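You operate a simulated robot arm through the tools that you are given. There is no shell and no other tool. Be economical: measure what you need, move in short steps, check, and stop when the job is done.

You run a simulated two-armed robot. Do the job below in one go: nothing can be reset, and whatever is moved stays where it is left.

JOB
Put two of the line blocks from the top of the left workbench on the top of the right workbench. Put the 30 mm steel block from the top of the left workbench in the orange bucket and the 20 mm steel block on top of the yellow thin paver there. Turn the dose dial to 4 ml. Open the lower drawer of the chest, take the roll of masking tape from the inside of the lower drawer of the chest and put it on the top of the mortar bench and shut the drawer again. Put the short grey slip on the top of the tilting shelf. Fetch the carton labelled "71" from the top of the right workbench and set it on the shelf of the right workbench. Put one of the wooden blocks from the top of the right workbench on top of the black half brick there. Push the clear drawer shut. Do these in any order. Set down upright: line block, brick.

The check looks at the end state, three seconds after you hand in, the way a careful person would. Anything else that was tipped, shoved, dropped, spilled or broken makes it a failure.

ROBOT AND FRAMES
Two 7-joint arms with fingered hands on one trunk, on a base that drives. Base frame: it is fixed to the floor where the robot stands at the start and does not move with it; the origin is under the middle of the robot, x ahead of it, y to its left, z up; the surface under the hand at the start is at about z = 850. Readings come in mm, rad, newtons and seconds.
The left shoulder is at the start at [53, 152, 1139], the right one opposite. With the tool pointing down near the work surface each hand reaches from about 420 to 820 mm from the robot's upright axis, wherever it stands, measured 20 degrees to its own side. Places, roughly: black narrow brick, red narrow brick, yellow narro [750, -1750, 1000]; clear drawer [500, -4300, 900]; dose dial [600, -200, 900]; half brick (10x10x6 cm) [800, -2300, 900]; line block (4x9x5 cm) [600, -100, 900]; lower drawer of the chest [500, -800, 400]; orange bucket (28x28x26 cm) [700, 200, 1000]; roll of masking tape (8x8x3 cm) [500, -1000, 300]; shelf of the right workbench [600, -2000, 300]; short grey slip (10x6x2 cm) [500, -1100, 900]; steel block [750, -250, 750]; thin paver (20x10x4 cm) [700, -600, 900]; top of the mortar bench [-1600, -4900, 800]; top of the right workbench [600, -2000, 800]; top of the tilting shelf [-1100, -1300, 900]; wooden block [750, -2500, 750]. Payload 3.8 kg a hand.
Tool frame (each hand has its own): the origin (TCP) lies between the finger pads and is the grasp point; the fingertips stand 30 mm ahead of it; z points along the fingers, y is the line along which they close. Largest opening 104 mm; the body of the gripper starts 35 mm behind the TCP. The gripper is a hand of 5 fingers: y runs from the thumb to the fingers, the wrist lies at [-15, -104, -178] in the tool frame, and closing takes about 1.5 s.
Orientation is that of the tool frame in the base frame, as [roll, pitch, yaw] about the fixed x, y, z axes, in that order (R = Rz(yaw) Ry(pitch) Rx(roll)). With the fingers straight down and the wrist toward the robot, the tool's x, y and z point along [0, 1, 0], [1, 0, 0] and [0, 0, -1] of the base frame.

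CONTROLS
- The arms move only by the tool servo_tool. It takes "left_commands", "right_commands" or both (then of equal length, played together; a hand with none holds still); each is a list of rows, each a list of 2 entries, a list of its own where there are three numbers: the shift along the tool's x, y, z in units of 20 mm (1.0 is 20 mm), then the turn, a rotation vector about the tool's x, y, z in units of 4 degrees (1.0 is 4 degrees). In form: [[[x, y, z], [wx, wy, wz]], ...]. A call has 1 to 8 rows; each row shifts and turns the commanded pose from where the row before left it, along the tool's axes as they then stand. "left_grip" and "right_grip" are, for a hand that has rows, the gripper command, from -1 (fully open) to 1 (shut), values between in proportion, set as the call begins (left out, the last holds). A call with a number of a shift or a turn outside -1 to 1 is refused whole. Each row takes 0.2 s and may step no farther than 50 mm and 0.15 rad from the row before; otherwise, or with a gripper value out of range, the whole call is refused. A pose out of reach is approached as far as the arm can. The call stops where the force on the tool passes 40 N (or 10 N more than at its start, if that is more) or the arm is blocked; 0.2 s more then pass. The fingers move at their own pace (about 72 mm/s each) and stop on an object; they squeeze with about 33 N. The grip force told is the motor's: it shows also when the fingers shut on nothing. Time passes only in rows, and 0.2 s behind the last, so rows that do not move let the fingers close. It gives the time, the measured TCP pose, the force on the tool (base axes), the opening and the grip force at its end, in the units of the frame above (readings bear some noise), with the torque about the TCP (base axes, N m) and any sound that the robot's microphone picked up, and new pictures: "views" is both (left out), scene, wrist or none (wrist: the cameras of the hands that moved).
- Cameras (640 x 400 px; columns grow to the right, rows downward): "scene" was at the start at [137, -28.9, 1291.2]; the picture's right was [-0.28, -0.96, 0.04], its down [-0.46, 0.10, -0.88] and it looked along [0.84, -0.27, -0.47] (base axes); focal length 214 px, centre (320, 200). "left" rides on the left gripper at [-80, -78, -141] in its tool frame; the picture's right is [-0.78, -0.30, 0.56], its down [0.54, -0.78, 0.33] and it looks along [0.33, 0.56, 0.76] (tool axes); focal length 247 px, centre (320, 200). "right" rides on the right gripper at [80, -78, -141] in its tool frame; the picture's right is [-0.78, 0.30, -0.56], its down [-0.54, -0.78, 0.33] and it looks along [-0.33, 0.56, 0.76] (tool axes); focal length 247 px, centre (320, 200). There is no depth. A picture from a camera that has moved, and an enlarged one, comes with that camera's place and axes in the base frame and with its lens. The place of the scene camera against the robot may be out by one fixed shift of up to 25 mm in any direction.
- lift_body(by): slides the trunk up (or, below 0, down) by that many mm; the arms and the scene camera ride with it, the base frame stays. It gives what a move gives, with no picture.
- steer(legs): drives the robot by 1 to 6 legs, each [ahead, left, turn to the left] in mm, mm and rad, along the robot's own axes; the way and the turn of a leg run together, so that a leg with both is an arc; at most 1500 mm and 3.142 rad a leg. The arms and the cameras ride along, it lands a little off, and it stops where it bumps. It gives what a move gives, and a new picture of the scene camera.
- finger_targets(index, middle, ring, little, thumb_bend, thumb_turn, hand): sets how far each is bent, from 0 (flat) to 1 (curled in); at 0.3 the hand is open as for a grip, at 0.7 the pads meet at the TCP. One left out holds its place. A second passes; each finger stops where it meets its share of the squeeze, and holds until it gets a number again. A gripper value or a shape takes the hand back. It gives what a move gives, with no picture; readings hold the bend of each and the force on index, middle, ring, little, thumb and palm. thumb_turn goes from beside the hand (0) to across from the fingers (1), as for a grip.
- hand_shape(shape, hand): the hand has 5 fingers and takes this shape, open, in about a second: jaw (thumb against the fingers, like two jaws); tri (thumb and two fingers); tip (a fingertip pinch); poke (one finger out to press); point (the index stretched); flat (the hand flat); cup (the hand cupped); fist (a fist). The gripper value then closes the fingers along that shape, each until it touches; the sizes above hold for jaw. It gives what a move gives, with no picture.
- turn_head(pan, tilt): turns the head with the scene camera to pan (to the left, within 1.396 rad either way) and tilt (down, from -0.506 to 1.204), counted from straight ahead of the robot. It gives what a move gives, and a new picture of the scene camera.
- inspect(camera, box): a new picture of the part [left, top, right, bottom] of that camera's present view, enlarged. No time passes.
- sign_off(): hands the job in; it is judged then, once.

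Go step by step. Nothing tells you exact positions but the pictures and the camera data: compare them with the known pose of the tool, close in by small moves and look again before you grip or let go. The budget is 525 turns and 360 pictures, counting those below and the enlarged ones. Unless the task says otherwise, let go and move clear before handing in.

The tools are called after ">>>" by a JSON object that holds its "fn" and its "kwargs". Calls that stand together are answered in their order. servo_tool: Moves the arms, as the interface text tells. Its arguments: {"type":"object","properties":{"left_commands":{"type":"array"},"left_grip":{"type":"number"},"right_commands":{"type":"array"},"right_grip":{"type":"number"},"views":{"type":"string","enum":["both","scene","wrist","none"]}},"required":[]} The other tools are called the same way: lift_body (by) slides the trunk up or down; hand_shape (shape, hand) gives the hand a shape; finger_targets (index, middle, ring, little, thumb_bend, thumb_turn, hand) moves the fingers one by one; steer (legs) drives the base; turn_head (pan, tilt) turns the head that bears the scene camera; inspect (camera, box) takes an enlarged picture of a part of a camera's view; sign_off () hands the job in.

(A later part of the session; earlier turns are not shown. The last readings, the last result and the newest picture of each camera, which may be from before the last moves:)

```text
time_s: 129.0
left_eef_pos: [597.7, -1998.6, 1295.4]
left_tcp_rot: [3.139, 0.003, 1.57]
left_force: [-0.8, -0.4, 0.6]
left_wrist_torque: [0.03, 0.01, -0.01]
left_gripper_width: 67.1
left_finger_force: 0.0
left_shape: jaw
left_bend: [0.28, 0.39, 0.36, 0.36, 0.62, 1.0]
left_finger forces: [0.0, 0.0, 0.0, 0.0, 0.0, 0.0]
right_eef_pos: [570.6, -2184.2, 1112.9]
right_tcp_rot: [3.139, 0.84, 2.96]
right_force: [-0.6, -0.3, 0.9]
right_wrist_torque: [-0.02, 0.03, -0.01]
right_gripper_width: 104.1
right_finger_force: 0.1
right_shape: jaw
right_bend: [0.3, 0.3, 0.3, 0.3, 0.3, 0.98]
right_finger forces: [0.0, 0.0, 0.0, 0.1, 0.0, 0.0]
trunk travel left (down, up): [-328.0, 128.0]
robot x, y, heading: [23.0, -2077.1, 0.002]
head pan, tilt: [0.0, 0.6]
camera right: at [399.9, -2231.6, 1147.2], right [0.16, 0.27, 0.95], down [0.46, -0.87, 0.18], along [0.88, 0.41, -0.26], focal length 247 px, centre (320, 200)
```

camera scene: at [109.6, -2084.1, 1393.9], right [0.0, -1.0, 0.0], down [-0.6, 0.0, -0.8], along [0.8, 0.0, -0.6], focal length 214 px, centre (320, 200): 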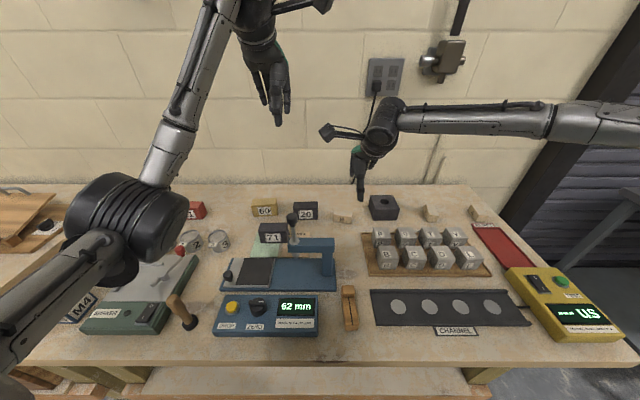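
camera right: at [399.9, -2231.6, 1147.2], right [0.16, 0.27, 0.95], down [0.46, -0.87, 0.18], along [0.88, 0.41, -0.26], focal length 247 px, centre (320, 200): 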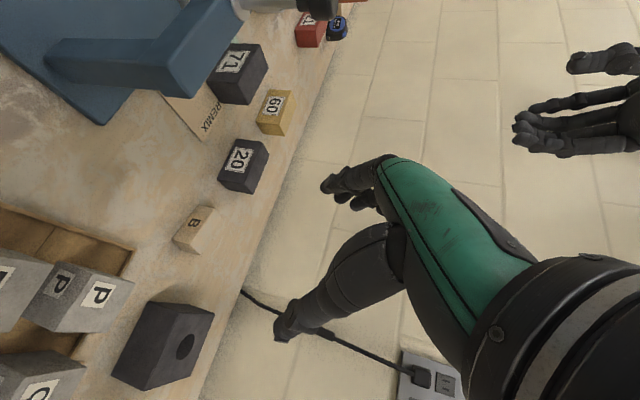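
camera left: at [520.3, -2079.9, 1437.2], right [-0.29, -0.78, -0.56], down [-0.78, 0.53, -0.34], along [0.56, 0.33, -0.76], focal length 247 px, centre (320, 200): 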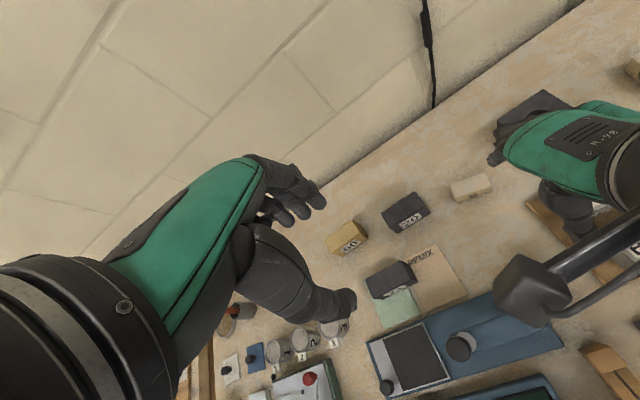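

>>> {"fn": "lift_body", "kwargs": {"by": -110}}

>>> {"fn": "servo_tool", "kwargs": {"right_commands": [[[-0.49, 0.3, 0.94], [0, 0, 0]], [[-0.49, 0.3, 0.94], [0, 0, 0]], [[-0.49, 0.3, 0.94], [0, 0, 0]], [[-0.49, 0.3, 0.94], [0, 0, 0]], [[-0.49, 0.3, 0.94], [0, 0, 0]], [[-0.49, 0.3, 0.94], [0, 0, 0]], [[-0.49, 0.3, 0.94], [0, 0, 0]], [[-0.49, 0.3, 0.94], [0, 0, 0]]], "views": "both"}}

```text
time_s: 130.5
left_eef_pos: [597.7, -1997.4, 1187.2]
left_tcp_rot: [3.136, 0.002, 1.571]
left_force: [-0.1, 0.7, 0.0]
left_wrist_torque: [-0.02, 0.01, -0.03]
left_gripper_width: 67.3
left_finger_force: 0.1
left_shape: jaw
left_bend: [0.28, 0.39, 0.36, 0.36, 0.62, 1.0]
left_finger forces: [0.0, 0.0, 0.0, 0.0, 0.0, 0.0]
right_eef_pos: [570.0, -2182.3, 1003.7]
right_tcp_rot: [3.141, 0.839, 2.964]
right_force: [-0.8, 0.1, 0.6]
right_wrist_torque: [-0.03, -0.03, -0.01]
right_gripper_width: 103.7
right_finger_force: 0.2
right_shape: jaw
right_bend: [0.3, 0.3, 0.3, 0.3, 0.3, 0.98]
right_finger forces: [0.0, 0.0, 0.1, 0.0, 0.1, 0.0]
trunk travel left (down, up): [-218.0, 238.0]
robot x, y, heading: [23.2, -2082.6, 0.005]
head pan, tilt: [0.0, 0.6]
```

```text
time_s: 132.3
left_eef_pos: [598.3, -1999.1, 1186.5]
left_tcp_rot: [3.138, 0.002, 1.569]
left_force: [-0.3, 0.8, 0.5]
left_wrist_torque: [0.04, -0.03, -0.01]
left_gripper_width: 67.4
left_finger_force: 0.0
left_shape: jaw
left_bend: [0.28, 0.39, 0.36, 0.36, 0.62, 1.0]
left_finger forces: [0.0, 0.0, 0.0, 0.0, 0.0, 0.1]
right_eef_pos: [724.9, -2176.4, 965.1]
right_tcp_rot: [-3.141, 0.84, 2.963]
right_force: [0.0, -0.3, 0.4]
right_wrist_torque: [-0.05, 0.0, 0.03]
right_gripper_width: 103.7
right_finger_force: 0.0
right_shape: jaw
right_bend: [0.3, 0.3, 0.3, 0.3, 0.3, 0.98]
right_finger forces: [0.0, 0.1, 0.0, 0.0, 0.0, 0.1]
right hand out of reach, approached as far as the arm can: row 8
trunk travel left (down, up): [-218.0, 238.0]
robot x, y, heading: [17.1, -2082.6, 0.006]
head pan, tilt: [0.0, 0.6]
camera scene: at [153.5, -2083.5, 1268.2], right [0.0, -1.0, 0.0], down [-0.68, 0.0, -0.73], along [0.73, 0.0, -0.68], focal length 214 px, centre (320, 200)
camera right: at [553.6, -2224.6, 1000.7], right [0.16, 0.27, 0.95], down [0.46, -0.87, 0.18], along [0.88, 0.41, -0.26], focal length 247 px, centre (320, 200)
```

scene: 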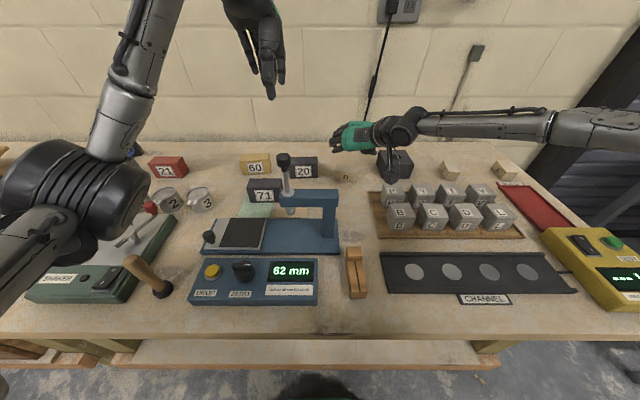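
right: 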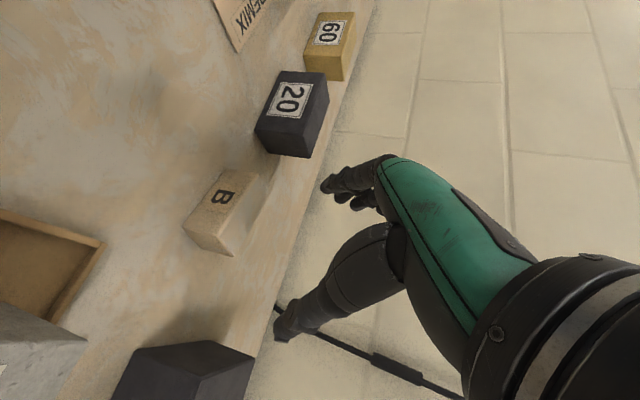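

>>> {"fn": "servo_tool", "kwargs": {"right_commands": [[[-0.74, 0, -0.67], [0, 0, 0]], [[-0.74, 0, -0.67], [0, 0, 0]], [[-0.74, 0, -0.67], [0, 0, 0]]], "views": "none"}}

>>> {"fn": "lift_body", "kwargs": {"by": -70}}

>>> {"fn": "steer", "kwargs": {"legs": [[20, 0, 0]]}}

>>> {"fn": "servo_tool", "kwargs": {"right_commands": [[[0, 0.2, 0], [0, 0, 0]], [[0, 0.2, 0], [0, 0, 0]]], "views": "wrist"}}

```text
time_s: 133.1
left_eef_pos: [598.2, -1998.2, 1185.6]
left_tcp_rot: [3.138, 0.002, 1.571]
left_force: [-0.5, -0.7, 0.4]
left_wrist_torque: [0.04, 0.01, -0.02]
left_gripper_width: 67.1
left_finger_force: 0.0
left_shape: jaw
left_bend: [0.28, 0.39, 0.36, 0.36, 0.62, 1.0]
left_finger forces: [0.0, 0.1, 0.0, 0.1, 0.0, 0.0]
right_eef_pos: [722.9, -2175.3, 1026.3]
right_tcp_rot: [-3.138, 0.838, 2.967]
right_force: [-0.4, 0.7, 0.2]
right_wrist_torque: [0.02, 0.01, 0.02]
right_gripper_width: 104.1
right_finger_force: 0.1
right_shape: jaw
right_bend: [0.3, 0.3, 0.3, 0.3, 0.3, 0.98]
right_finger forces: [0.0, 0.0, 0.0, 0.1, 0.0, 0.1]
trunk travel left (down, up): [-218.0, 238.0]
robot x, y, heading: [22.7, -2079.4, 0.005]
head pan, tilt: [0.0, 0.6]
```

```text
time_s: 134.1
left_eef_pos: [596.9, -1997.9, 1118.1]
left_tcp_rot: [3.137, 0.001, 1.571]
left_force: [-0.2, 0.3, 0.5]
left_wrist_torque: [-0.03, -0.01, 0.04]
left_gripper_width: 67.2
left_finger_force: 0.1
left_shape: jaw
left_bend: [0.28, 0.39, 0.36, 0.36, 0.62, 1.0]
left_finger forces: [0.0, 0.0, 0.1, 0.1, 0.0, 0.0]
right_eef_pos: [725.1, -2176.4, 956.8]
right_tcp_rot: [-3.14, 0.841, 2.963]
right_force: [-1.0, 0.9, -0.1]
right_wrist_torque: [0.0, -0.02, -0.01]
right_gripper_width: 103.9
right_finger_force: 0.1
right_shape: jaw
right_bend: [0.3, 0.3, 0.3, 0.3, 0.3, 0.98]
right_finger forces: [0.0, 0.0, 0.0, 0.2, 0.1, 0.0]
trunk travel left (down, up): [-148.0, 308.0]
robot x, y, heading: [21.3, -2081.6, 0.005]
head pan, tilt: [0.0, 0.6]
```

```text
time_s: 134.9
left_eef_pos: [614.1, -1998.2, 1118.2]
left_tcp_rot: [3.135, 0.003, 1.57]
left_force: [-0.7, 0.4, 0.4]
left_wrist_torque: [0.02, 0.03, 0.0]
left_gripper_width: 67.1
left_finger_force: 0.0
left_shape: jaw
left_bend: [0.28, 0.39, 0.36, 0.36, 0.62, 1.0]
left_finger forces: [0.1, 0.1, 0.1, 0.0, 0.0, 0.0]
right_eef_pos: [741.4, -2176.1, 958.8]
right_tcp_rot: [-3.14, 0.843, 2.964]
right_force: [0.1, -0.1, 0.5]
right_wrist_torque: [-0.01, 0.0, 0.01]
right_gripper_width: 104.0
right_finger_force: 0.1
right_shape: jaw
right_bend: [0.3, 0.3, 0.3, 0.3, 0.3, 0.98]
right_finger forces: [0.0, 0.0, 0.0, 0.1, 0.0, 0.0]
trunk travel left (down, up): [-148.0, 308.0]
robot x, y, heading: [39.9, -2078.9, 0.001]
head pan, tilt: [0.0, 0.6]
camera scene: at [211.0, -2083.0, 1179.0], right [0.0, -1.0, 0.0], down [-0.75, 0.0, -0.66], along [0.66, 0.0, -0.75], focal length 214 px, centre (320, 200)
```

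scene: 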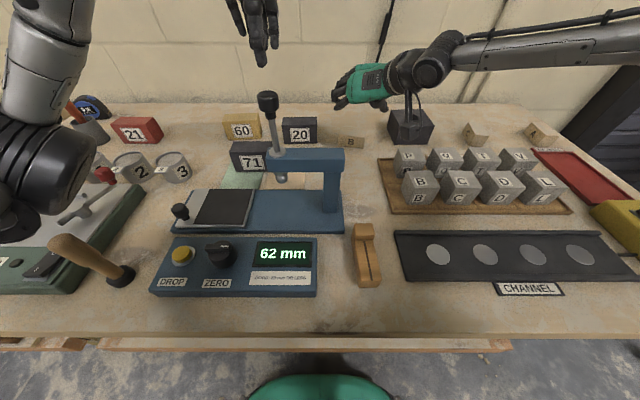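

```text
time_s: 135.5
left_eef_pos: [618.7, -1997.2, 1116.2]
left_tcp_rot: [3.137, 0.002, 1.571]
left_force: [0.1, -0.9, 0.3]
left_wrist_torque: [0.03, 0.0, -0.01]
left_gripper_width: 67.1
left_finger_force: 0.1
left_shape: jaw
left_bend: [0.28, 0.39, 0.36, 0.36, 0.62, 1.0]
left_finger forces: [0.1, 0.0, 0.0, 0.0, 0.1, 0.0]
right_eef_pos: [744.3, -2167.5, 956.7]
right_tcp_rot: [-3.138, 0.838, 2.964]
right_force: [-0.3, -0.2, -0.3]
right_wrist_torque: [0.0, 0.03, 0.0]
right_gripper_width: 104.0
right_finger_force: 0.0
right_shape: jaw
right_bend: [0.3, 0.3, 0.3, 0.3, 0.3, 0.98]
right_finger forces: [0.0, 0.1, 0.0, 0.0, 0.0, 0.0]
trunk travel left (down, up): [-148.0, 308.0]
robot x, y, heading: [41.6, -2083.1, 0.007]
head pan, tilt: [0.0, 0.6]
camera right: at [574.1, -2216.3, 991.4], right [0.16, 0.27, 0.95], down [0.46, -0.87, 0.18], along [0.88, 0.41, -0.26], focal length 247 px, centre (320, 200)
```

right: 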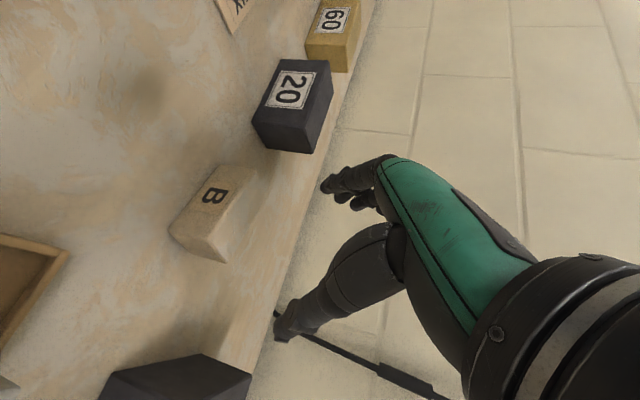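

>>> {"fn": "servo_tool", "kwargs": {"right_commands": [[[0.69, -0.02, 0.47], [0, 0, 0]], [[0.69, -0.02, 0.47], [0, 0, 0]], [[0.69, -0.02, 0.47], [0, 0, 0]]], "views": "both"}}

```text
time_s: 136.3
left_eef_pos: [618.0, -1998.7, 1116.4]
left_tcp_rot: [3.137, 0.001, 1.569]
left_force: [-0.4, 0.1, 0.0]
left_wrist_torque: [-0.01, 0.03, 0.0]
left_gripper_width: 67.5
left_finger_force: 0.1
left_shape: jaw
left_bend: [0.28, 0.39, 0.36, 0.36, 0.62, 1.0]
left_finger forces: [0.0, 0.0, 0.0, 0.1, 0.0, 0.1]
right_eef_pos: [737.7, -2168.3, 906.6]
right_tcp_rot: [3.141, 0.84, 2.964]
right_force: [-0.7, -0.6, -0.5]
right_wrist_torque: [0.0, -0.03, -0.01]
right_gripper_width: 103.6
right_finger_force: 0.0
right_shape: jaw
right_bend: [0.3, 0.3, 0.3, 0.3, 0.3, 0.98]
right_finger forces: [0.1, 0.0, 0.0, 0.0, 0.0, 0.0]
trunk travel left (down, up): [-148.0, 308.0]
robot x, y, heading: [41.0, -2077.7, 0.005]
head pan, tilt: [0.0, 0.6]
camera scene: at [213.8, -2083.1, 1178.1], right [0.0, -1.0, 0.0], down [-0.75, 0.0, -0.66], along [0.66, 0.0, -0.75], focal length 214 px, centre (320, 200)
camera right: at [567.6, -2216.9, 941.4], right [0.16, 0.27, 0.95], down [0.46, -0.87, 0.18], along [0.88, 0.41, -0.26], focal length 247 px, centre (320, 200)
```

scene: 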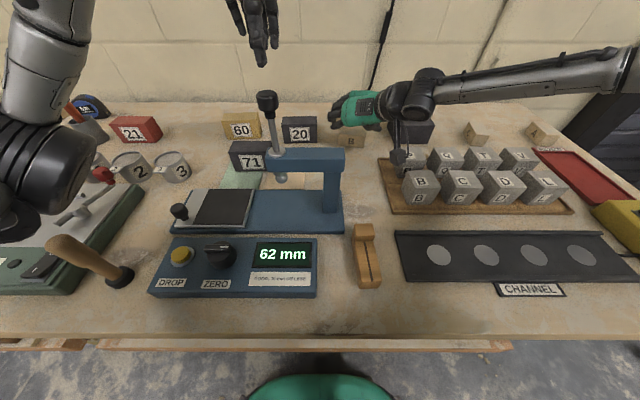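
right: 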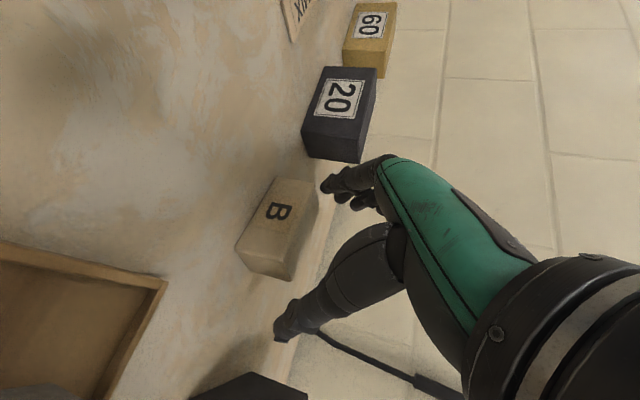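

>>> {"fn": "servo_tool", "kwargs": {"right_commands": [[[0.32, 0.15, 0.22], [0, 0, 0]], [[0.12, 0, 0.08], [0, 0, 0]], [[0, 0, 0], [0, 0, 0]]], "views": "none"}}

>>> {"fn": "servo_tool", "kwargs": {"right_commands": [[[0, 0, 0], [0, 0, 0]], [[0, 0, 0], [0, 0, 0]], [[0, 0, 0], [0, 0, 0]], [[0, 0, 0], [0, 0, 0]], [[0, 0, 0], [0, 0, 0]], [[0, 0, 0], [0, 0, 0]]], "right_grip": 1, "views": "wrist"}}

```text
time_s: 137.1
left_eef_pos: [616.7, -1998.9, 1115.7]
left_tcp_rot: [3.137, 0.002, 1.569]
left_force: [-0.2, 0.8, -0.2]
left_wrist_torque: [-0.02, -0.01, -0.01]
left_gripper_width: 67.1
left_finger_force: 0.1
left_shape: jaw
left_bend: [0.28, 0.39, 0.36, 0.36, 0.62, 1.0]
left_finger forces: [0.1, 0.0, 0.0, 0.1, 0.1, 0.0]
right_eef_pos: [737.7, -2165.1, 895.4]
right_tcp_rot: [-3.141, 0.839, 2.965]
right_force: [-0.4, 0.5, 0.9]
right_wrist_torque: [0.03, -0.03, -0.02]
right_gripper_width: 103.8
right_finger_force: 0.2
right_shape: jaw
right_bend: [0.3, 0.3, 0.3, 0.3, 0.3, 0.98]
right_finger forces: [0.0, 0.0, 0.0, 0.1, 0.0, 0.1]
trunk travel left (down, up): [-148.0, 308.0]
robot x, y, heading: [40.9, -2084.5, -0.002]
head pan, tilt: [0.0, 0.6]
```

```text
time_s: 138.5
left_eef_pos: [617.8, -1997.9, 1115.3]
left_tcp_rot: [3.137, 0.003, 1.571]
left_force: [-0.1, 0.6, -0.5]
left_wrist_torque: [-0.02, -0.01, 0.01]
left_gripper_width: 67.1
left_finger_force: 0.1
left_shape: jaw
left_bend: [0.28, 0.39, 0.36, 0.36, 0.62, 1.0]
left_finger forces: [0.1, 0.0, 0.0, 0.0, 0.0, 0.0]
right_eef_pos: [737.7, -2165.6, 895.3]
right_tcp_rot: [-3.141, 0.841, 2.964]
right_force: [1.4, -1.3, 3.6]
right_wrist_torque: [0.14, -0.08, -0.06]
right_gripper_width: 53.3
right_finger_force: 33.1
right_shape: jaw
right_bend: [0.26, 0.51, 0.46, 0.44, 0.69, 1.0]
right_finger forces: [25.5, 3.8, 0.1, 0.0, 29.0, 0.0]
trunk travel left (down, up): [-148.0, 308.0]
robot x, y, heading: [40.6, -2081.5, 0.008]
head pan, tilt: [0.0, 0.6]
camera right: at [566.6, -2213.9, 931.5], right [0.15, 0.27, 0.95], down [0.46, -0.87, 0.18], along [0.88, 0.41, -0.26], focal length 247 px, centre (320, 200)
```

right: 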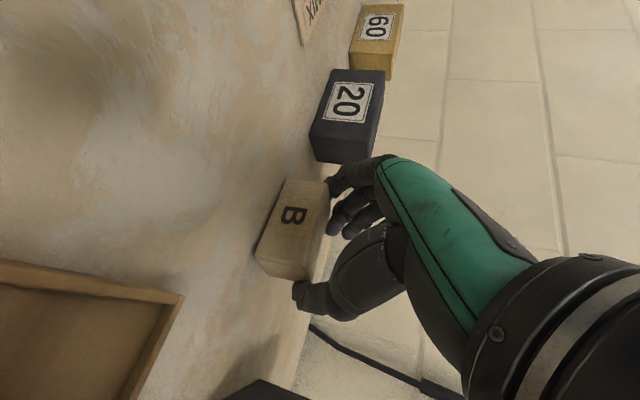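

>>> {"fn": "servo_tool", "kwargs": {"right_commands": [[[-0.74, 0, -0.67], [0, 0, 0]], [[-0.74, 0, -0.67], [0, 0, 0]], [[-0.74, 0, -0.67], [0, 0, 0]], [[-0.74, 0, -0.67], [0, 0, 0]], [[-0.74, 0, -0.67], [0, 0, 0]]], "views": "wrist"}}

```text
time_s: 139.7
left_eef_pos: [618.7, -1998.0, 1115.8]
left_tcp_rot: [3.136, 0.002, 1.568]
left_force: [0.6, -0.8, -0.3]
left_wrist_torque: [-0.03, -0.03, 0.0]
left_gripper_width: 67.3
left_finger_force: 0.0
left_shape: jaw
left_bend: [0.28, 0.39, 0.36, 0.36, 0.62, 1.0]
left_finger forces: [0.0, 0.1, 0.0, 0.1, 0.0, 0.0]
right_eef_pos: [734.6, -2164.0, 996.2]
right_tcp_rot: [-3.14, 0.84, 2.964]
right_force: [0.1, -0.3, -0.1]
right_wrist_torque: [-0.01, -0.01, 0.01]
right_gripper_width: 52.2
right_finger_force: 33.3
right_shape: jaw
right_bend: [0.26, 0.52, 0.46, 0.44, 0.7, 1.0]
right_finger forces: [26.6, 2.2, 0.0, 0.1, 28.0, 0.0]
trunk travel left (down, up): [-148.0, 308.0]
robot x, y, heading: [38.9, -2081.7, 0.003]
head pan, tilt: [0.0, 0.6]
camera right: at [565.4, -2212.9, 1030.9], right [0.16, 0.27, 0.95], down [0.46, -0.87, 0.18], along [0.88, 0.41, -0.26], focal length 247 px, centre (320, 200)
```

right: 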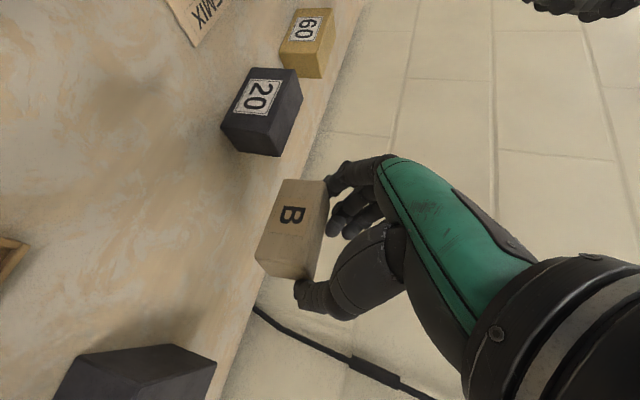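

>>> {"fn": "steer", "kwargs": {"legs": [[0, -155, 0]]}}

>>> {"fn": "servo_tool", "kwargs": {"right_commands": [[[0, 0, 0], [0, 0, 0]]], "views": "wrist"}}

```text
time_s: 141.1
left_eef_pos: [618.7, -2152.3, 1115.8]
left_tcp_rot: [3.138, 0.002, 1.571]
left_force: [0.7, 0.1, 0.6]
left_wrist_torque: [-0.01, 0.01, 0.01]
left_gripper_width: 67.2
left_finger_force: 0.0
left_shape: jaw
left_bend: [0.28, 0.39, 0.36, 0.36, 0.62, 1.0]
left_finger forces: [0.0, 0.1, 0.1, 0.0, 0.1, 0.1]
right_eef_pos: [737.8, -2319.0, 994.5]
right_tcp_rot: [3.141, 0.84, 2.965]
right_force: [0.5, -0.4, -0.7]
right_wrist_torque: [-0.02, -0.02, -0.01]
right_gripper_width: 52.8
right_finger_force: 32.9
right_shape: jaw
right_bend: [0.26, 0.52, 0.46, 0.44, 0.7, 1.0]
right_finger forces: [26.5, 2.2, 0.1, 0.0, 28.1, 0.0]
trunk travel left (down, up): [-148.0, 308.0]
robot x, y, heading: [42.4, -2234.3, 0.008]
head pan, tilt: [0.0, 0.6]
camera scene: at [214.4, -2238.0, 1178.1], right [0.01, -1.0, 0.0], down [-0.75, 0.0, -0.66], along [0.66, 0.0, -0.75], focal length 214 px, centre (320, 200)
```

scene: 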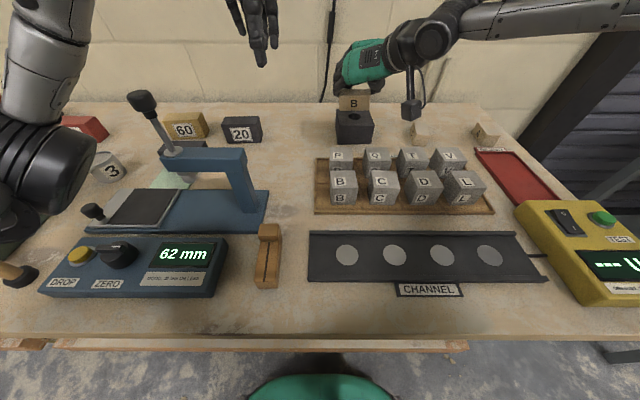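

```text
time_s: 141.5
left_eef_pos: [619.2, -2151.2, 1115.9]
left_tcp_rot: [3.136, 0.004, 1.573]
left_force: [-0.1, -0.2, -0.1]
left_wrist_torque: [0.0, 0.01, -0.01]
left_gripper_width: 67.2
left_finger_force: 0.1
left_shape: jaw
left_bend: [0.28, 0.39, 0.36, 0.36, 0.62, 1.0]
left_finger forces: [0.0, 0.1, 0.0, 0.0, 0.1, 0.0]
right_eef_pos: [737.1, -2316.7, 995.1]
right_tcp_rot: [-3.141, 0.839, 2.966]
right_force: [-0.4, 0.9, -0.1]
right_wrist_torque: [-0.03, 0.01, 0.01]
right_gripper_width: 52.5
right_finger_force: 33.6
right_shape: jaw
right_bend: [0.26, 0.52, 0.46, 0.44, 0.7, 1.0]
right_finger forces: [26.5, 2.1, 0.0, 0.1, 28.0, 0.0]
trunk travel left (down, up): [-148.0, 308.0]
robot x, y, heading: [45.2, -2235.3, 0.01]
head pan, tilt: [0.0, 0.6]
camera right: at [566.7, -2365.9, 1030.7], right [0.15, 0.27, 0.95], down [0.46, -0.87, 0.18], along [0.87, 0.41, -0.26], focal length 247 px, centre (320, 200)
```

right: 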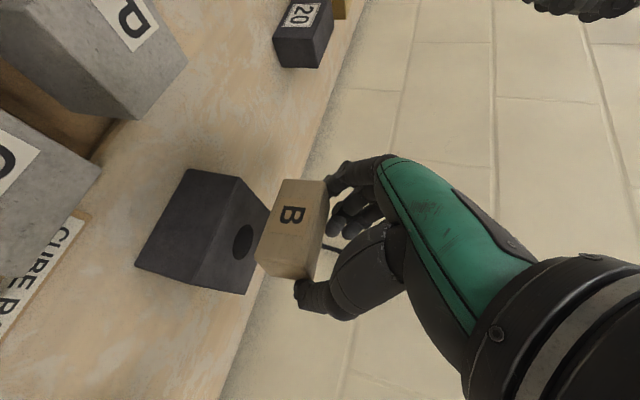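

>>> {"fn": "inspect", "kwargs": {"camera": "right", "box": [120, 150, 360, 320]}}

```text
2.35 times, centred on (240, 235) of right
camera zoom: at [566.7, -2365.9, 1030.7], right [0.15, 0.27, 0.95], down [0.46, -0.87, 0.18], along [0.87, 0.41, -0.26], focal length 581 px, centre (508, 118)
```

zoom: 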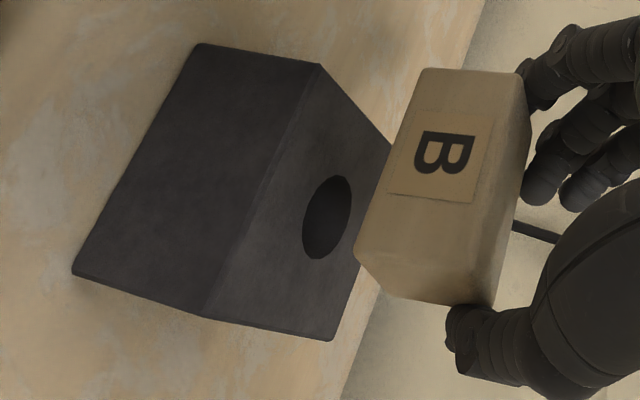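

>>> {"fn": "servo_tool", "kwargs": {"right_commands": [[[-0.33, 0, 0.37], [0, 0, 0]], [[-0.33, -0.06, 0.37], [0, 0, 0]], [[0.3, 0, 0.3], [0, 0, 0]], [[0.3, 0, 0.27], [0, 0, 0]], [[0.3, 0, 0.27], [0, 0, 0]]], "views": "both"}}

```text
time_s: 142.7
left_eef_pos: [618.8, -2152.5, 1115.8]
left_tcp_rot: [3.135, 0.002, 1.57]
left_force: [0.2, 0.1, -0.5]
left_wrist_torque: [0.03, 0.01, 0.02]
left_gripper_width: 67.1
left_finger_force: 0.0
left_shape: jaw
left_bend: [0.28, 0.39, 0.36, 0.36, 0.62, 1.0]
left_finger forces: [0.0, 0.0, 0.2, 0.0, 0.0, 0.0]
right_eef_pos: [756.0, -2322.8, 970.2]
right_tcp_rot: [-3.138, 0.84, 2.97]
right_force: [0.1, 0.3, -0.6]
right_wrist_torque: [-0.05, -0.03, 0.02]
right_gripper_width: 52.5
right_finger_force: 33.3
right_shape: jaw
right_bend: [0.26, 0.52, 0.46, 0.44, 0.7, 1.0]
right_finger forces: [26.5, 2.1, 0.1, 0.0, 28.0, 0.1]
trunk travel left (down, up): [-148.0, 308.0]
robot x, y, heading: [41.5, -2236.0, 0.004]
head pan, tilt: [0.0, 0.6]
camera scene: at [214.5, -2238.0, 1178.1], right [0.01, -1.0, 0.0], down [-0.75, 0.0, -0.66], along [0.66, 0.0, -0.75], focal length 214 px, centre (320, 200)
camera right: at [586.6, -2372.3, 1005.5], right [0.15, 0.27, 0.95], down [0.46, -0.87, 0.18], along [0.88, 0.41, -0.26], focal length 247 px, centre (320, 200)
```

scene: 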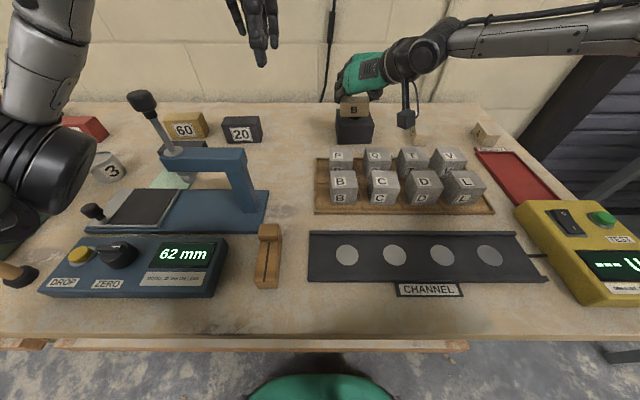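
right: 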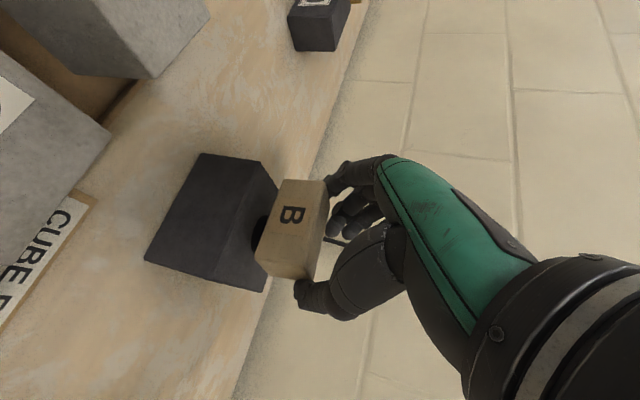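

>>> {"fn": "servo_tool", "kwargs": {"right_commands": [[[0.186, 0, 0.167], [0, 0, 0]], [[0.186, 0, 0.167], [0, 0, 0]], [[0.1, 0, 0.09], [0, 0, 0]], [[0, 0, 0], [0, 0, 0]]], "views": "wrist"}}

```text
time_s: 143.7
left_eef_pos: [618.5, -2152.7, 1115.4]
left_tcp_rot: [3.137, 0.001, 1.571]
left_force: [0.5, -0.1, 0.0]
left_wrist_torque: [0.05, 0.02, -0.02]
left_gripper_width: 67.2
left_finger_force: 0.0
left_shape: jaw
left_bend: [0.28, 0.39, 0.36, 0.36, 0.62, 1.0]
left_finger forces: [0.0, 0.0, 0.0, 0.0, 0.1, 0.0]
right_eef_pos: [757.5, -2323.3, 956.5]
right_tcp_rot: [-3.141, 0.84, 2.965]
right_force: [-1.2, 0.5, -1.3]
right_wrist_torque: [0.0, -0.04, -0.01]
right_gripper_width: 52.3
right_finger_force: 32.7
right_shape: jaw
right_bend: [0.26, 0.52, 0.46, 0.44, 0.7, 1.0]
right_finger forces: [26.6, 2.0, 0.0, 0.0, 28.0, 0.0]
trunk travel left (down, up): [-148.0, 308.0]
robot x, y, heading: [38.7, -2235.5, 0.005]
head pan, tilt: [0.0, 0.6]
camera right: at [586.7, -2372.1, 993.2], right [0.15, 0.27, 0.95], down [0.46, -0.87, 0.18], along [0.88, 0.41, -0.26], focal length 247 px, centre (320, 200)
```

right: 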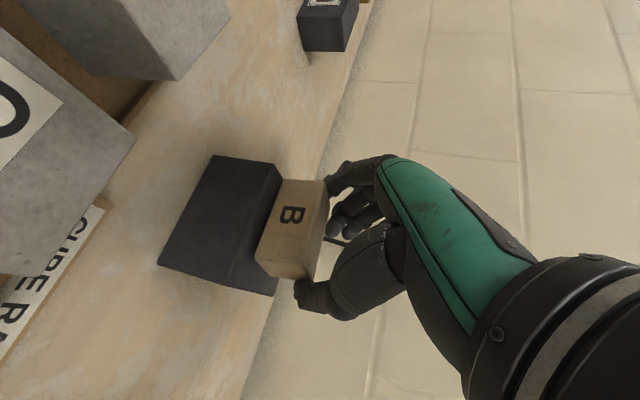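

>>> {"fn": "servo_tool", "kwargs": {"right_commands": [[[0.1, 0, 0.09], [0, 0, 0]], [[0.1, 0, 0.09], [0, 0, 0]], [[0, 0, 0], [0, 0, 0]]], "views": "none"}}

```text
time_s: 144.5
left_eef_pos: [618.4, -2151.9, 1116.8]
left_tcp_rot: [3.136, 0.001, 1.571]
left_force: [0.4, -0.4, -0.5]
left_wrist_torque: [0.0, 0.03, -0.02]
left_gripper_width: 67.3
left_finger_force: 0.0
left_shape: jaw
left_bend: [0.28, 0.39, 0.36, 0.36, 0.62, 1.0]
left_finger forces: [0.0, 0.0, 0.0, 0.0, 0.0, 0.0]
right_eef_pos: [756.9, -2323.9, 954.2]
right_tcp_rot: [-3.141, 0.841, 2.964]
right_force: [-0.3, -0.4, 3.5]
right_wrist_torque: [0.14, -0.08, -0.05]
right_gripper_width: 52.4
right_finger_force: 33.1
right_shape: jaw
right_bend: [0.26, 0.52, 0.46, 0.44, 0.7, 1.0]
right_finger forces: [26.4, 3.8, 0.1, 0.0, 28.5, 0.0]
trunk travel left (down, up): [-148.0, 308.0]
robot x, y, heading: [42.6, -2238.9, -0.001]
head pan, tilt: [0.0, 0.6]
```

>>> {"fn": "servo_tool", "kwargs": {"right_commands": [[[0.04, 0, 0.04], [0, 0, 0]], [[0, 0, 0], [0, 0, 0]]], "views": "none"}}

>>> {"fn": "servo_tool", "kwargs": {"right_commands": [[[0, 0, 0], [0, 0, 0]], [[0, 0, 0], [0, 0, 0]], [[0, 0, 0], [0, 0, 0]], [[0, 0, 0], [0, 0, 0]]], "right_grip": -0.8, "views": "wrist"}}

```text
time_s: 145.1
left_eef_pos: [618.1, -2153.2, 1116.3]
left_tcp_rot: [3.137, 0.002, 1.572]
left_force: [0.6, 0.0, -0.2]
left_wrist_torque: [-0.01, -0.01, -0.04]
left_gripper_width: 67.1
left_finger_force: 0.1
left_shape: jaw
left_bend: [0.28, 0.39, 0.36, 0.36, 0.62, 1.0]
left_finger forces: [0.1, 0.1, 0.0, 0.0, 0.0, 0.0]
right_eef_pos: [756.1, -2323.4, 954.2]
right_tcp_rot: [-3.141, 0.842, 2.965]
right_force: [1.5, -2.0, 6.3]
right_wrist_torque: [0.22, -0.13, -0.06]
right_gripper_width: 52.4
right_finger_force: 32.6
right_shape: jaw
right_bend: [0.26, 0.52, 0.46, 0.44, 0.7, 1.0]
right_finger forces: [26.0, 5.4, 0.0, 0.1, 28.9, 0.0]
trunk travel left (down, up): [-148.0, 308.0]
robot x, y, heading: [41.2, -2235.1, 0.007]
head pan, tilt: [0.0, 0.6]
```

```text
time_s: 146.1
left_eef_pos: [618.5, -2151.4, 1116.0]
left_tcp_rot: [3.136, 0.003, 1.57]
left_force: [0.2, 0.3, -0.1]
left_wrist_torque: [0.0, 0.01, 0.02]
left_gripper_width: 67.2
left_finger_force: 0.1
left_shape: jaw
left_bend: [0.28, 0.39, 0.36, 0.36, 0.62, 1.0]
left_finger forces: [0.0, 0.0, 0.0, 0.1, 0.1, 0.0]
right_eef_pos: [757.2, -2323.6, 950.9]
right_tcp_rot: [-3.135, 0.839, 2.971]
right_force: [0.2, -0.4, 0.2]
right_wrist_torque: [0.03, 0.01, 0.02]
right_gripper_width: 93.5
right_finger_force: 0.0
right_shape: jaw
right_bend: [0.29, 0.32, 0.3, 0.31, 0.35, 0.98]
right_finger forces: [0.0, 0.0, 0.1, 0.0, 0.0, 0.0]
trunk travel left (down, up): [-148.0, 308.0]
robot x, y, heading: [40.8, -2238.5, 0.004]
head pan, tilt: [0.0, 0.6]
camera right: at [586.4, -2371.8, 986.9], right [0.16, 0.27, 0.95], down [0.46, -0.87, 0.18], along [0.88, 0.41, -0.26], focal length 247 px, centre (320, 200)
```

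right: 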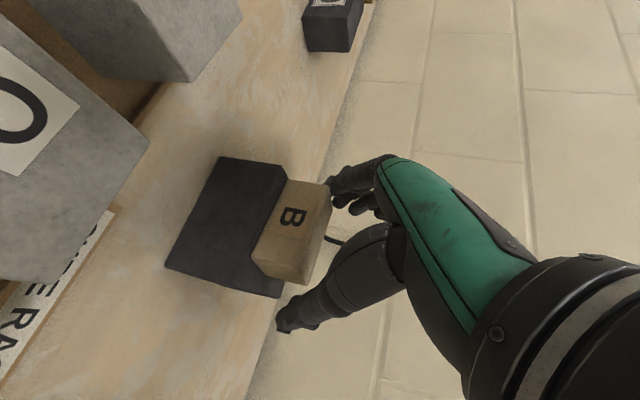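

>>> {"fn": "servo_tool", "kwargs": {"right_commands": [[[-0.74, 0, -0.67], [0, 0, 0]], [[-0.74, 0, -0.67], [0, 0, 0]], [[-0.74, 0, -0.67], [0, 0, 0]], [[-0.74, 0, -0.67], [0, 0, 0]], [[-0.74, 0, -0.67], [0, 0, 0]], [[-0.74, 0, -0.67], [0, 0, 0]], [[-0.74, 0, -0.67], [0, 0, 0]], [[-0.74, 0, -0.67], [0, 0, 0]]], "views": "both"}}

```text
time_s: 147.9
left_eef_pos: [618.6, -2152.8, 1115.6]
left_tcp_rot: [3.137, 0.0, 1.569]
left_force: [-0.3, -0.1, 0.0]
left_wrist_torque: [0.01, -0.03, 0.02]
left_gripper_width: 67.1
left_finger_force: 0.1
left_shape: jaw
left_bend: [0.28, 0.39, 0.36, 0.36, 0.62, 1.0]
left_finger forces: [0.1, 0.0, 0.0, 0.0, 0.0, 0.0]
right_eef_pos: [755.3, -2323.4, 1110.9]
right_tcp_rot: [-3.14, 0.839, 2.967]
right_force: [0.3, -0.2, -0.1]
right_wrist_torque: [0.01, 0.02, 0.02]
right_gripper_width: 93.6
right_finger_force: 0.0
right_shape: jaw
right_bend: [0.29, 0.32, 0.3, 0.31, 0.35, 0.98]
right_finger forces: [0.0, 0.0, 0.0, 0.0, 0.0, 0.0]
trunk travel left (down, up): [-148.0, 308.0]
robot x, y, heading: [43.5, -2235.8, 0.007]
head pan, tilt: [0.0, 0.6]
camera scene: at [214.3, -2237.9, 1178.2], right [0.01, -1.0, 0.0], down [-0.75, 0.0, -0.66], along [0.66, 0.0, -0.75], focal length 214 px, centre (320, 200)
camera right: at [585.6, -2371.5, 1146.6], right [0.16, 0.27, 0.95], down [0.46, -0.87, 0.18], along [0.88, 0.41, -0.26], focal length 247 px, centre (320, 200)
```

scene: 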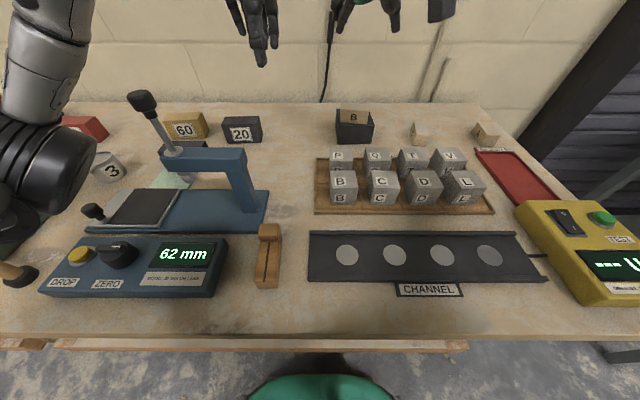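
right: 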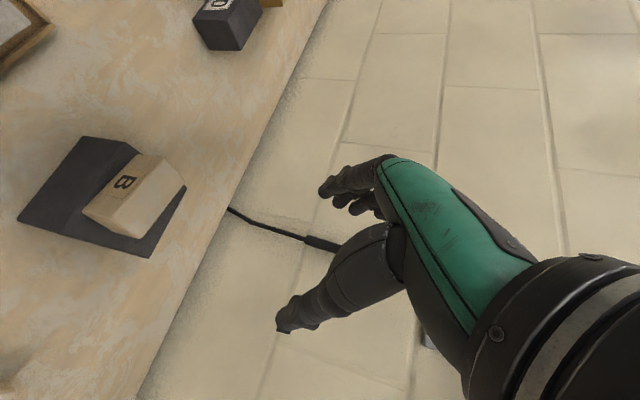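

The wooden block sits on the half brick. Next carton 71 at about (642,-1932) with the left hand, straight down, so I'll shift the base left and bring the right hand back upright.

>>> {"fn": "steer", "kwargs": {"legs": [[-15, 180, 0]]}}

>>> {"fn": "servo_tool", "kwargs": {"left_commands": [[[0.8, 0.8, 0.2], [0, 0, 0]], [[0.8, 0.8, 0.2], [0, 0, 0]], [[0.2, 0.2, 0.5], [0, 0, 0]], [[0, 0, 0.5], [0, 0, 0]], [[0, 0, 0.5], [0, 0, 0]], [[0, 0, 0.5], [0, 0, 0]], [[0, 0, 0], [0, 0, 0]], [[0, 0, 0], [0, 0, 0]]], "right_commands": [[[0, 0, 0], [0, 1, 0]], [[0, 0, 0], [0, 1, 0]], [[0, 0, 0], [0, 1, 0]], [[0, 0, 0], [0, 1, 0]], [[0, 0, 0], [0, 1, 0]], [[0, 0, 0], [0, 1, 0]], [[0, 0, 0], [0, 1, 0]], [[0, 0, 0], [0, 1, 0]]], "left_grip": -1, "views": "both"}}

```text
time_s: 149.4
left_eef_pos: [601.9, -1973.2, 1115.9]
left_tcp_rot: [3.136, 0.0, 1.572]
left_force: [-0.3, 0.5, 0.0]
left_wrist_torque: [0.02, 0.01, 0.01]
left_gripper_width: 67.4
left_finger_force: 0.0
left_shape: jaw
left_bend: [0.28, 0.39, 0.36, 0.36, 0.62, 1.0]
left_finger forces: [0.1, 0.0, 0.0, 0.0, 0.0, 0.1]
right_eef_pos: [739.7, -2142.8, 1111.1]
right_tcp_rot: [-3.139, 0.84, 2.965]
right_force: [0.3, 0.9, 0.2]
right_wrist_torque: [0.01, 0.0, -0.05]
right_gripper_width: 93.6
right_finger_force: 0.0
right_shape: jaw
right_bend: [0.29, 0.32, 0.3, 0.31, 0.35, 0.98]
right_finger forces: [0.0, 0.1, 0.1, 0.0, 0.0, 0.0]
trunk travel left (down, up): [-148.0, 308.0]
robot x, y, heading: [24.3, -2055.1, 0.01]
head pan, tilt: [0.0, 0.6]
camera scene: at [198.3, -2058.3, 1178.1], right [0.01, -1.0, 0.0], down [-0.75, 0.0, -0.66], along [0.66, 0.0, -0.75], focal length 214 px, centre (320, 200)
```

scene: 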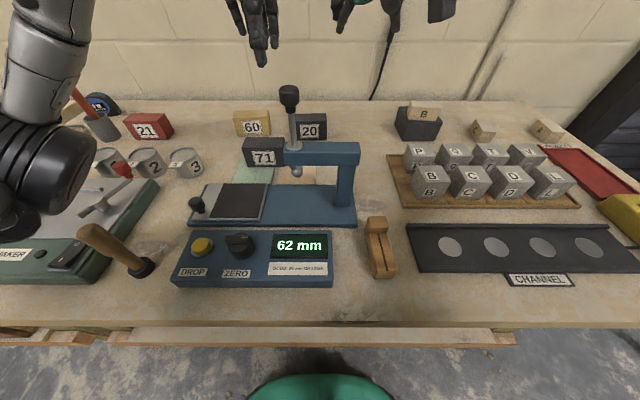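

```text
time_s: 151.2
left_eef_pos: [639.9, -1937.1, 1066.5]
left_tcp_rot: [3.134, 0.001, 1.572]
left_force: [-0.8, -0.2, -0.5]
left_wrist_torque: [0.01, 0.0, 0.01]
left_gripper_width: 103.6
left_finger_force: 0.0
left_shape: jaw
left_bend: [0.3, 0.3, 0.3, 0.3, 0.3, 0.98]
left_finger forces: [0.1, 0.1, 0.0, 0.0, 0.1, 0.0]
right_eef_pos: [735.5, -2207.7, 1105.7]
right_tcp_rot: [-3.141, 0.561, 2.962]
right_force: [0.3, 0.1, -0.4]
right_wrist_torque: [0.02, -0.02, 0.0]
right_gripper_width: 93.6
right_finger_force: 0.1
right_shape: jaw
right_bend: [0.29, 0.32, 0.3, 0.31, 0.35, 0.98]
right_finger forces: [0.0, 0.0, 0.1, 0.0, 0.1, 0.1]
right hand out of reach, approached as far as the arm can: row 1, 2, 3, 4, 5, 6, 7, 8
trunk travel left (down, up): [-148.0, 308.0]
robot x, y, heading: [24.5, -2058.3, 0.004]
head pan, tilt: [0.0, 0.6]
camera scene: at [198.3, -2058.4, 1178.1], right [0.01, -1.0, 0.0], down [-0.75, 0.0, -0.66], along [0.66, 0.0, -0.75], focal length 214 px, centre (320, 200)
camera right: at [581.7, -2258.7, 1183.3], right [0.41, 0.23, 0.88], down [0.48, -0.88, 0.0], along [0.78, 0.42, -0.47], focal length 247 px, centre (320, 200)
camera left: at [560.1, -2018.4, 1209.2], right [-0.29, -0.78, -0.56], down [-0.78, 0.53, -0.34], along [0.56, 0.33, -0.76], focal length 247 px, centre (320, 200)
```

scene: 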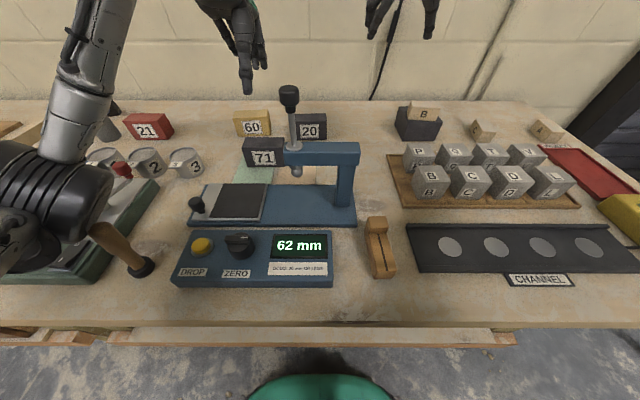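
right: 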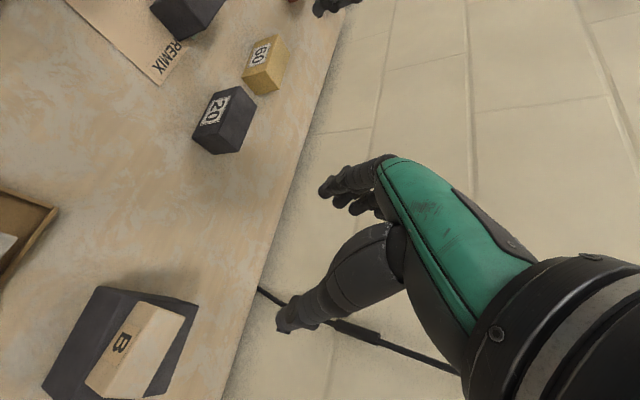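
left: 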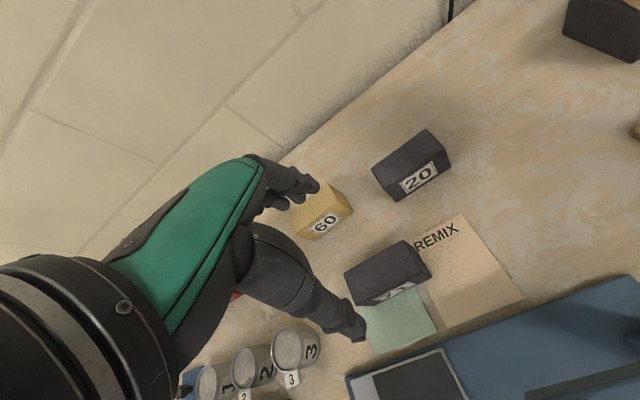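

The left elbow is low over the shaker, so I'll raise the trunk first and pull the right hand back.

>>> {"fn": "lift_body", "kwargs": {"by": 130}}

>>> {"fn": "servo_tool", "kwargs": {"left_commands": [[[0, 0, 1], [0, 0, 0]], [[0, 0, 1], [0, 0, 0]], [[0, 0, 1], [0, 0, 0]], [[0, 0, 1], [0, 0, 0]], [[0, 0, 1], [0, 0, 0]], [[0, 0, 1], [0, 0, 0]], [[0, 0, 1], [0, 0, 0]], [[0, 0, 1], [0, 0, 0]]], "right_commands": [[[1, 0, -0.5], [0, 0, 0]], [[1, 0, -0.5], [0, 0, 0]], [[1, 0, -0.5], [0, 0, 0]], [[1, 0, -0.5], [0, 0, 0]], [[1, 0, -0.5], [0, 0, 0]], [[1, 0, -0.5], [0, 0, 0]], [[1, 0, -0.5], [0, 0, 0]], [[1, 0, -0.5], [0, 0, 0]]], "views": "none"}}

>>> {"fn": "servo_tool", "kwargs": {"left_commands": [[[0, 0, 1], [0, 0, 0]], [[0, 0, 1], [0, 0, 0]], [[0, 0, 1], [0, 0, 0]], [[0, 0, 0.5], [0, 0, 0]], [[0, 0, 0], [0, 0, 0]], [[0, 0, 0], [0, 0, 0]], [[0, 0, 0], [0, 0, 0]], [[0, 0, 0], [0, 0, 0]]], "right_commands": [[[0, 0, 0], [0, 1, 0]], [[0, 0, 0], [0, 1, 0]], [[0, 0, 0], [0, 1, 0]], [[0, 0, 0], [0, 1, 0]], [[0, 0, 0], [0, 1, 0]], [[0, 0, 0], [0, 1, 0]], [[0, 0, 0], [0, 1, 0]], [[0, 0, 0], [0, 1, 0]]], "views": "both"}}

```text
time_s: 152.8
left_eef_pos: [638.7, -1937.0, 1198.0]
left_tcp_rot: [3.139, 0.002, 1.571]
left_force: [0.4, 0.0, -0.4]
left_wrist_torque: [0.0, -0.02, -0.02]
left_gripper_width: 103.7
left_finger_force: 0.1
left_shape: jaw
left_bend: [0.3, 0.3, 0.3, 0.3, 0.3, 0.98]
left_finger forces: [0.0, 0.1, 0.0, 0.1, 0.1, 0.1]
right_eef_pos: [676.1, -2209.0, 1349.7]
right_tcp_rot: [3.102, 0.719, 2.938]
right_force: [-0.8, 0.6, -1.2]
right_wrist_torque: [0.03, 0.02, 0.03]
right_gripper_width: 93.8
right_finger_force: 0.1
right_shape: jaw
right_bend: [0.29, 0.32, 0.3, 0.31, 0.35, 0.98]
right_finger forces: [0.1, 0.0, 0.0, 0.1, 0.1, 0.0]
trunk travel left (down, up): [-278.0, 178.0]
robot x, y, heading: [27.6, -2056.2, 0.006]
head pan, tilt: [0.0, 0.6]
```

```text
time_s: 154.6
left_eef_pos: [638.1, -1938.0, 1038.3]
left_tcp_rot: [3.136, 0.001, 1.571]
left_force: [0.4, 0.8, 0.2]
left_wrist_torque: [0.0, 0.01, 0.02]
left_gripper_width: 103.6
left_finger_force: 0.2
left_shape: jaw
left_bend: [0.3, 0.3, 0.3, 0.3, 0.3, 0.98]
left_finger forces: [0.0, 0.0, 0.1, 0.0, 0.0, 0.0]
right_eef_pos: [504.6, -2175.3, 1303.2]
right_tcp_rot: [3.102, 0.719, 2.94]
right_force: [-0.7, 0.6, 0.3]
right_wrist_torque: [-0.02, 0.02, 0.01]
right_gripper_width: 93.7
right_finger_force: 0.1
right_shape: jaw
right_bend: [0.29, 0.32, 0.3, 0.31, 0.35, 0.98]
right_finger forces: [0.0, 0.1, 0.0, 0.0, 0.0, 0.1]
trunk travel left (down, up): [-278.0, 178.0]
robot x, y, heading: [25.4, -2061.6, 0.007]
head pan, tilt: [0.0, 0.6]
```

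```text
time_s: 156.4
left_eef_pos: [640.1, -1937.1, 968.9]
left_tcp_rot: [3.137, 0.002, 1.57]
left_force: [-0.6, -0.5, -1.0]
left_wrist_torque: [0.01, 0.0, -0.01]
left_gripper_width: 103.1
left_finger_force: 0.0
left_shape: jaw
left_bend: [0.3, 0.3, 0.3, 0.3, 0.3, 0.98]
left_finger forces: [0.0, 0.0, 0.1, 0.1, 0.1, 0.0]
right_eef_pos: [506.1, -2177.2, 1305.0]
right_tcp_rot: [3.111, 0.161, 2.96]
right_force: [0.5, -0.5, 0.3]
right_wrist_torque: [0.01, -0.01, 0.01]
right_gripper_width: 93.5
right_finger_force: 0.0
right_shape: jaw
right_bend: [0.29, 0.32, 0.3, 0.31, 0.35, 0.98]
right_finger forces: [0.1, 0.1, 0.0, 0.0, 0.0, 0.0]
trunk travel left (down, up): [-278.0, 178.0]
robot x, y, heading: [22.0, -2058.1, 0.004]
head pan, tilt: [0.0, 0.6]
camera scene: at [130.6, -2058.8, 1338.3], right [0.01, -1.0, 0.0], down [-0.63, 0.0, -0.77], along [0.77, 0.0, -0.63], focal length 214 px, centre (320, 200)
camera right: at [391.1, -2238.6, 1429.4], right [0.71, 0.15, 0.68], down [0.44, -0.86, -0.27], along [0.55, 0.49, -0.68], focal length 247 px, centre (320, 200)
camera left: at [560.9, -2018.7, 1109.6], right [-0.29, -0.78, -0.56], down [-0.78, 0.53, -0.34], along [0.56, 0.33, -0.76], focal length 247 px, centre (320, 200)
```

scene: 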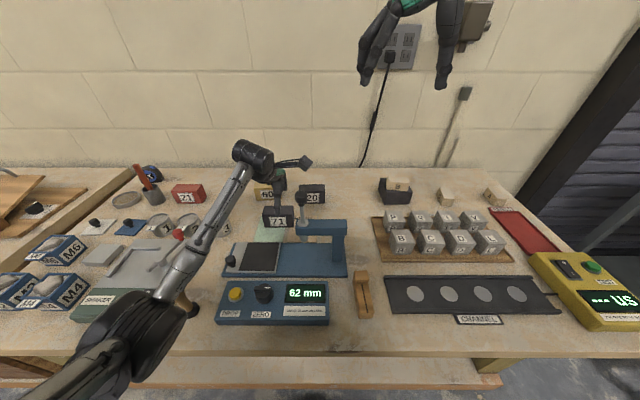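
right: 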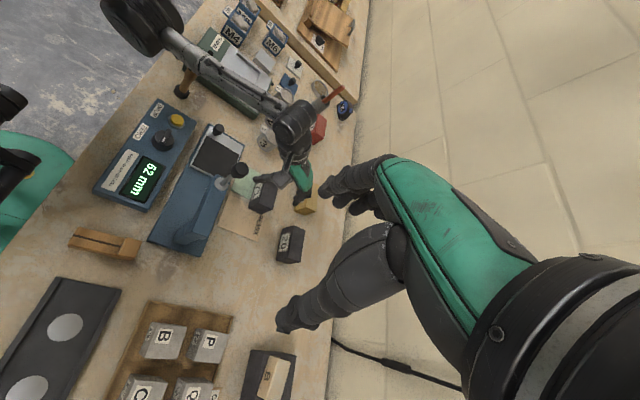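
left: 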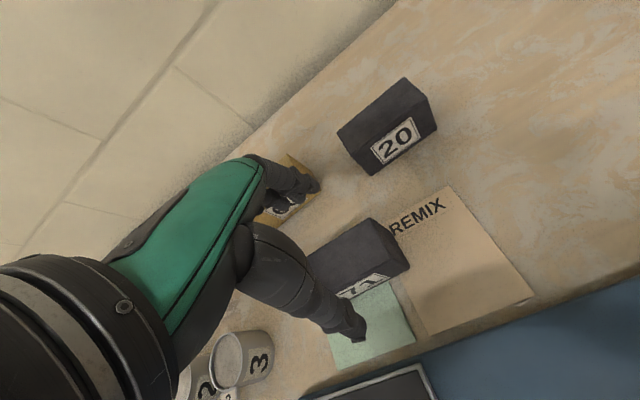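

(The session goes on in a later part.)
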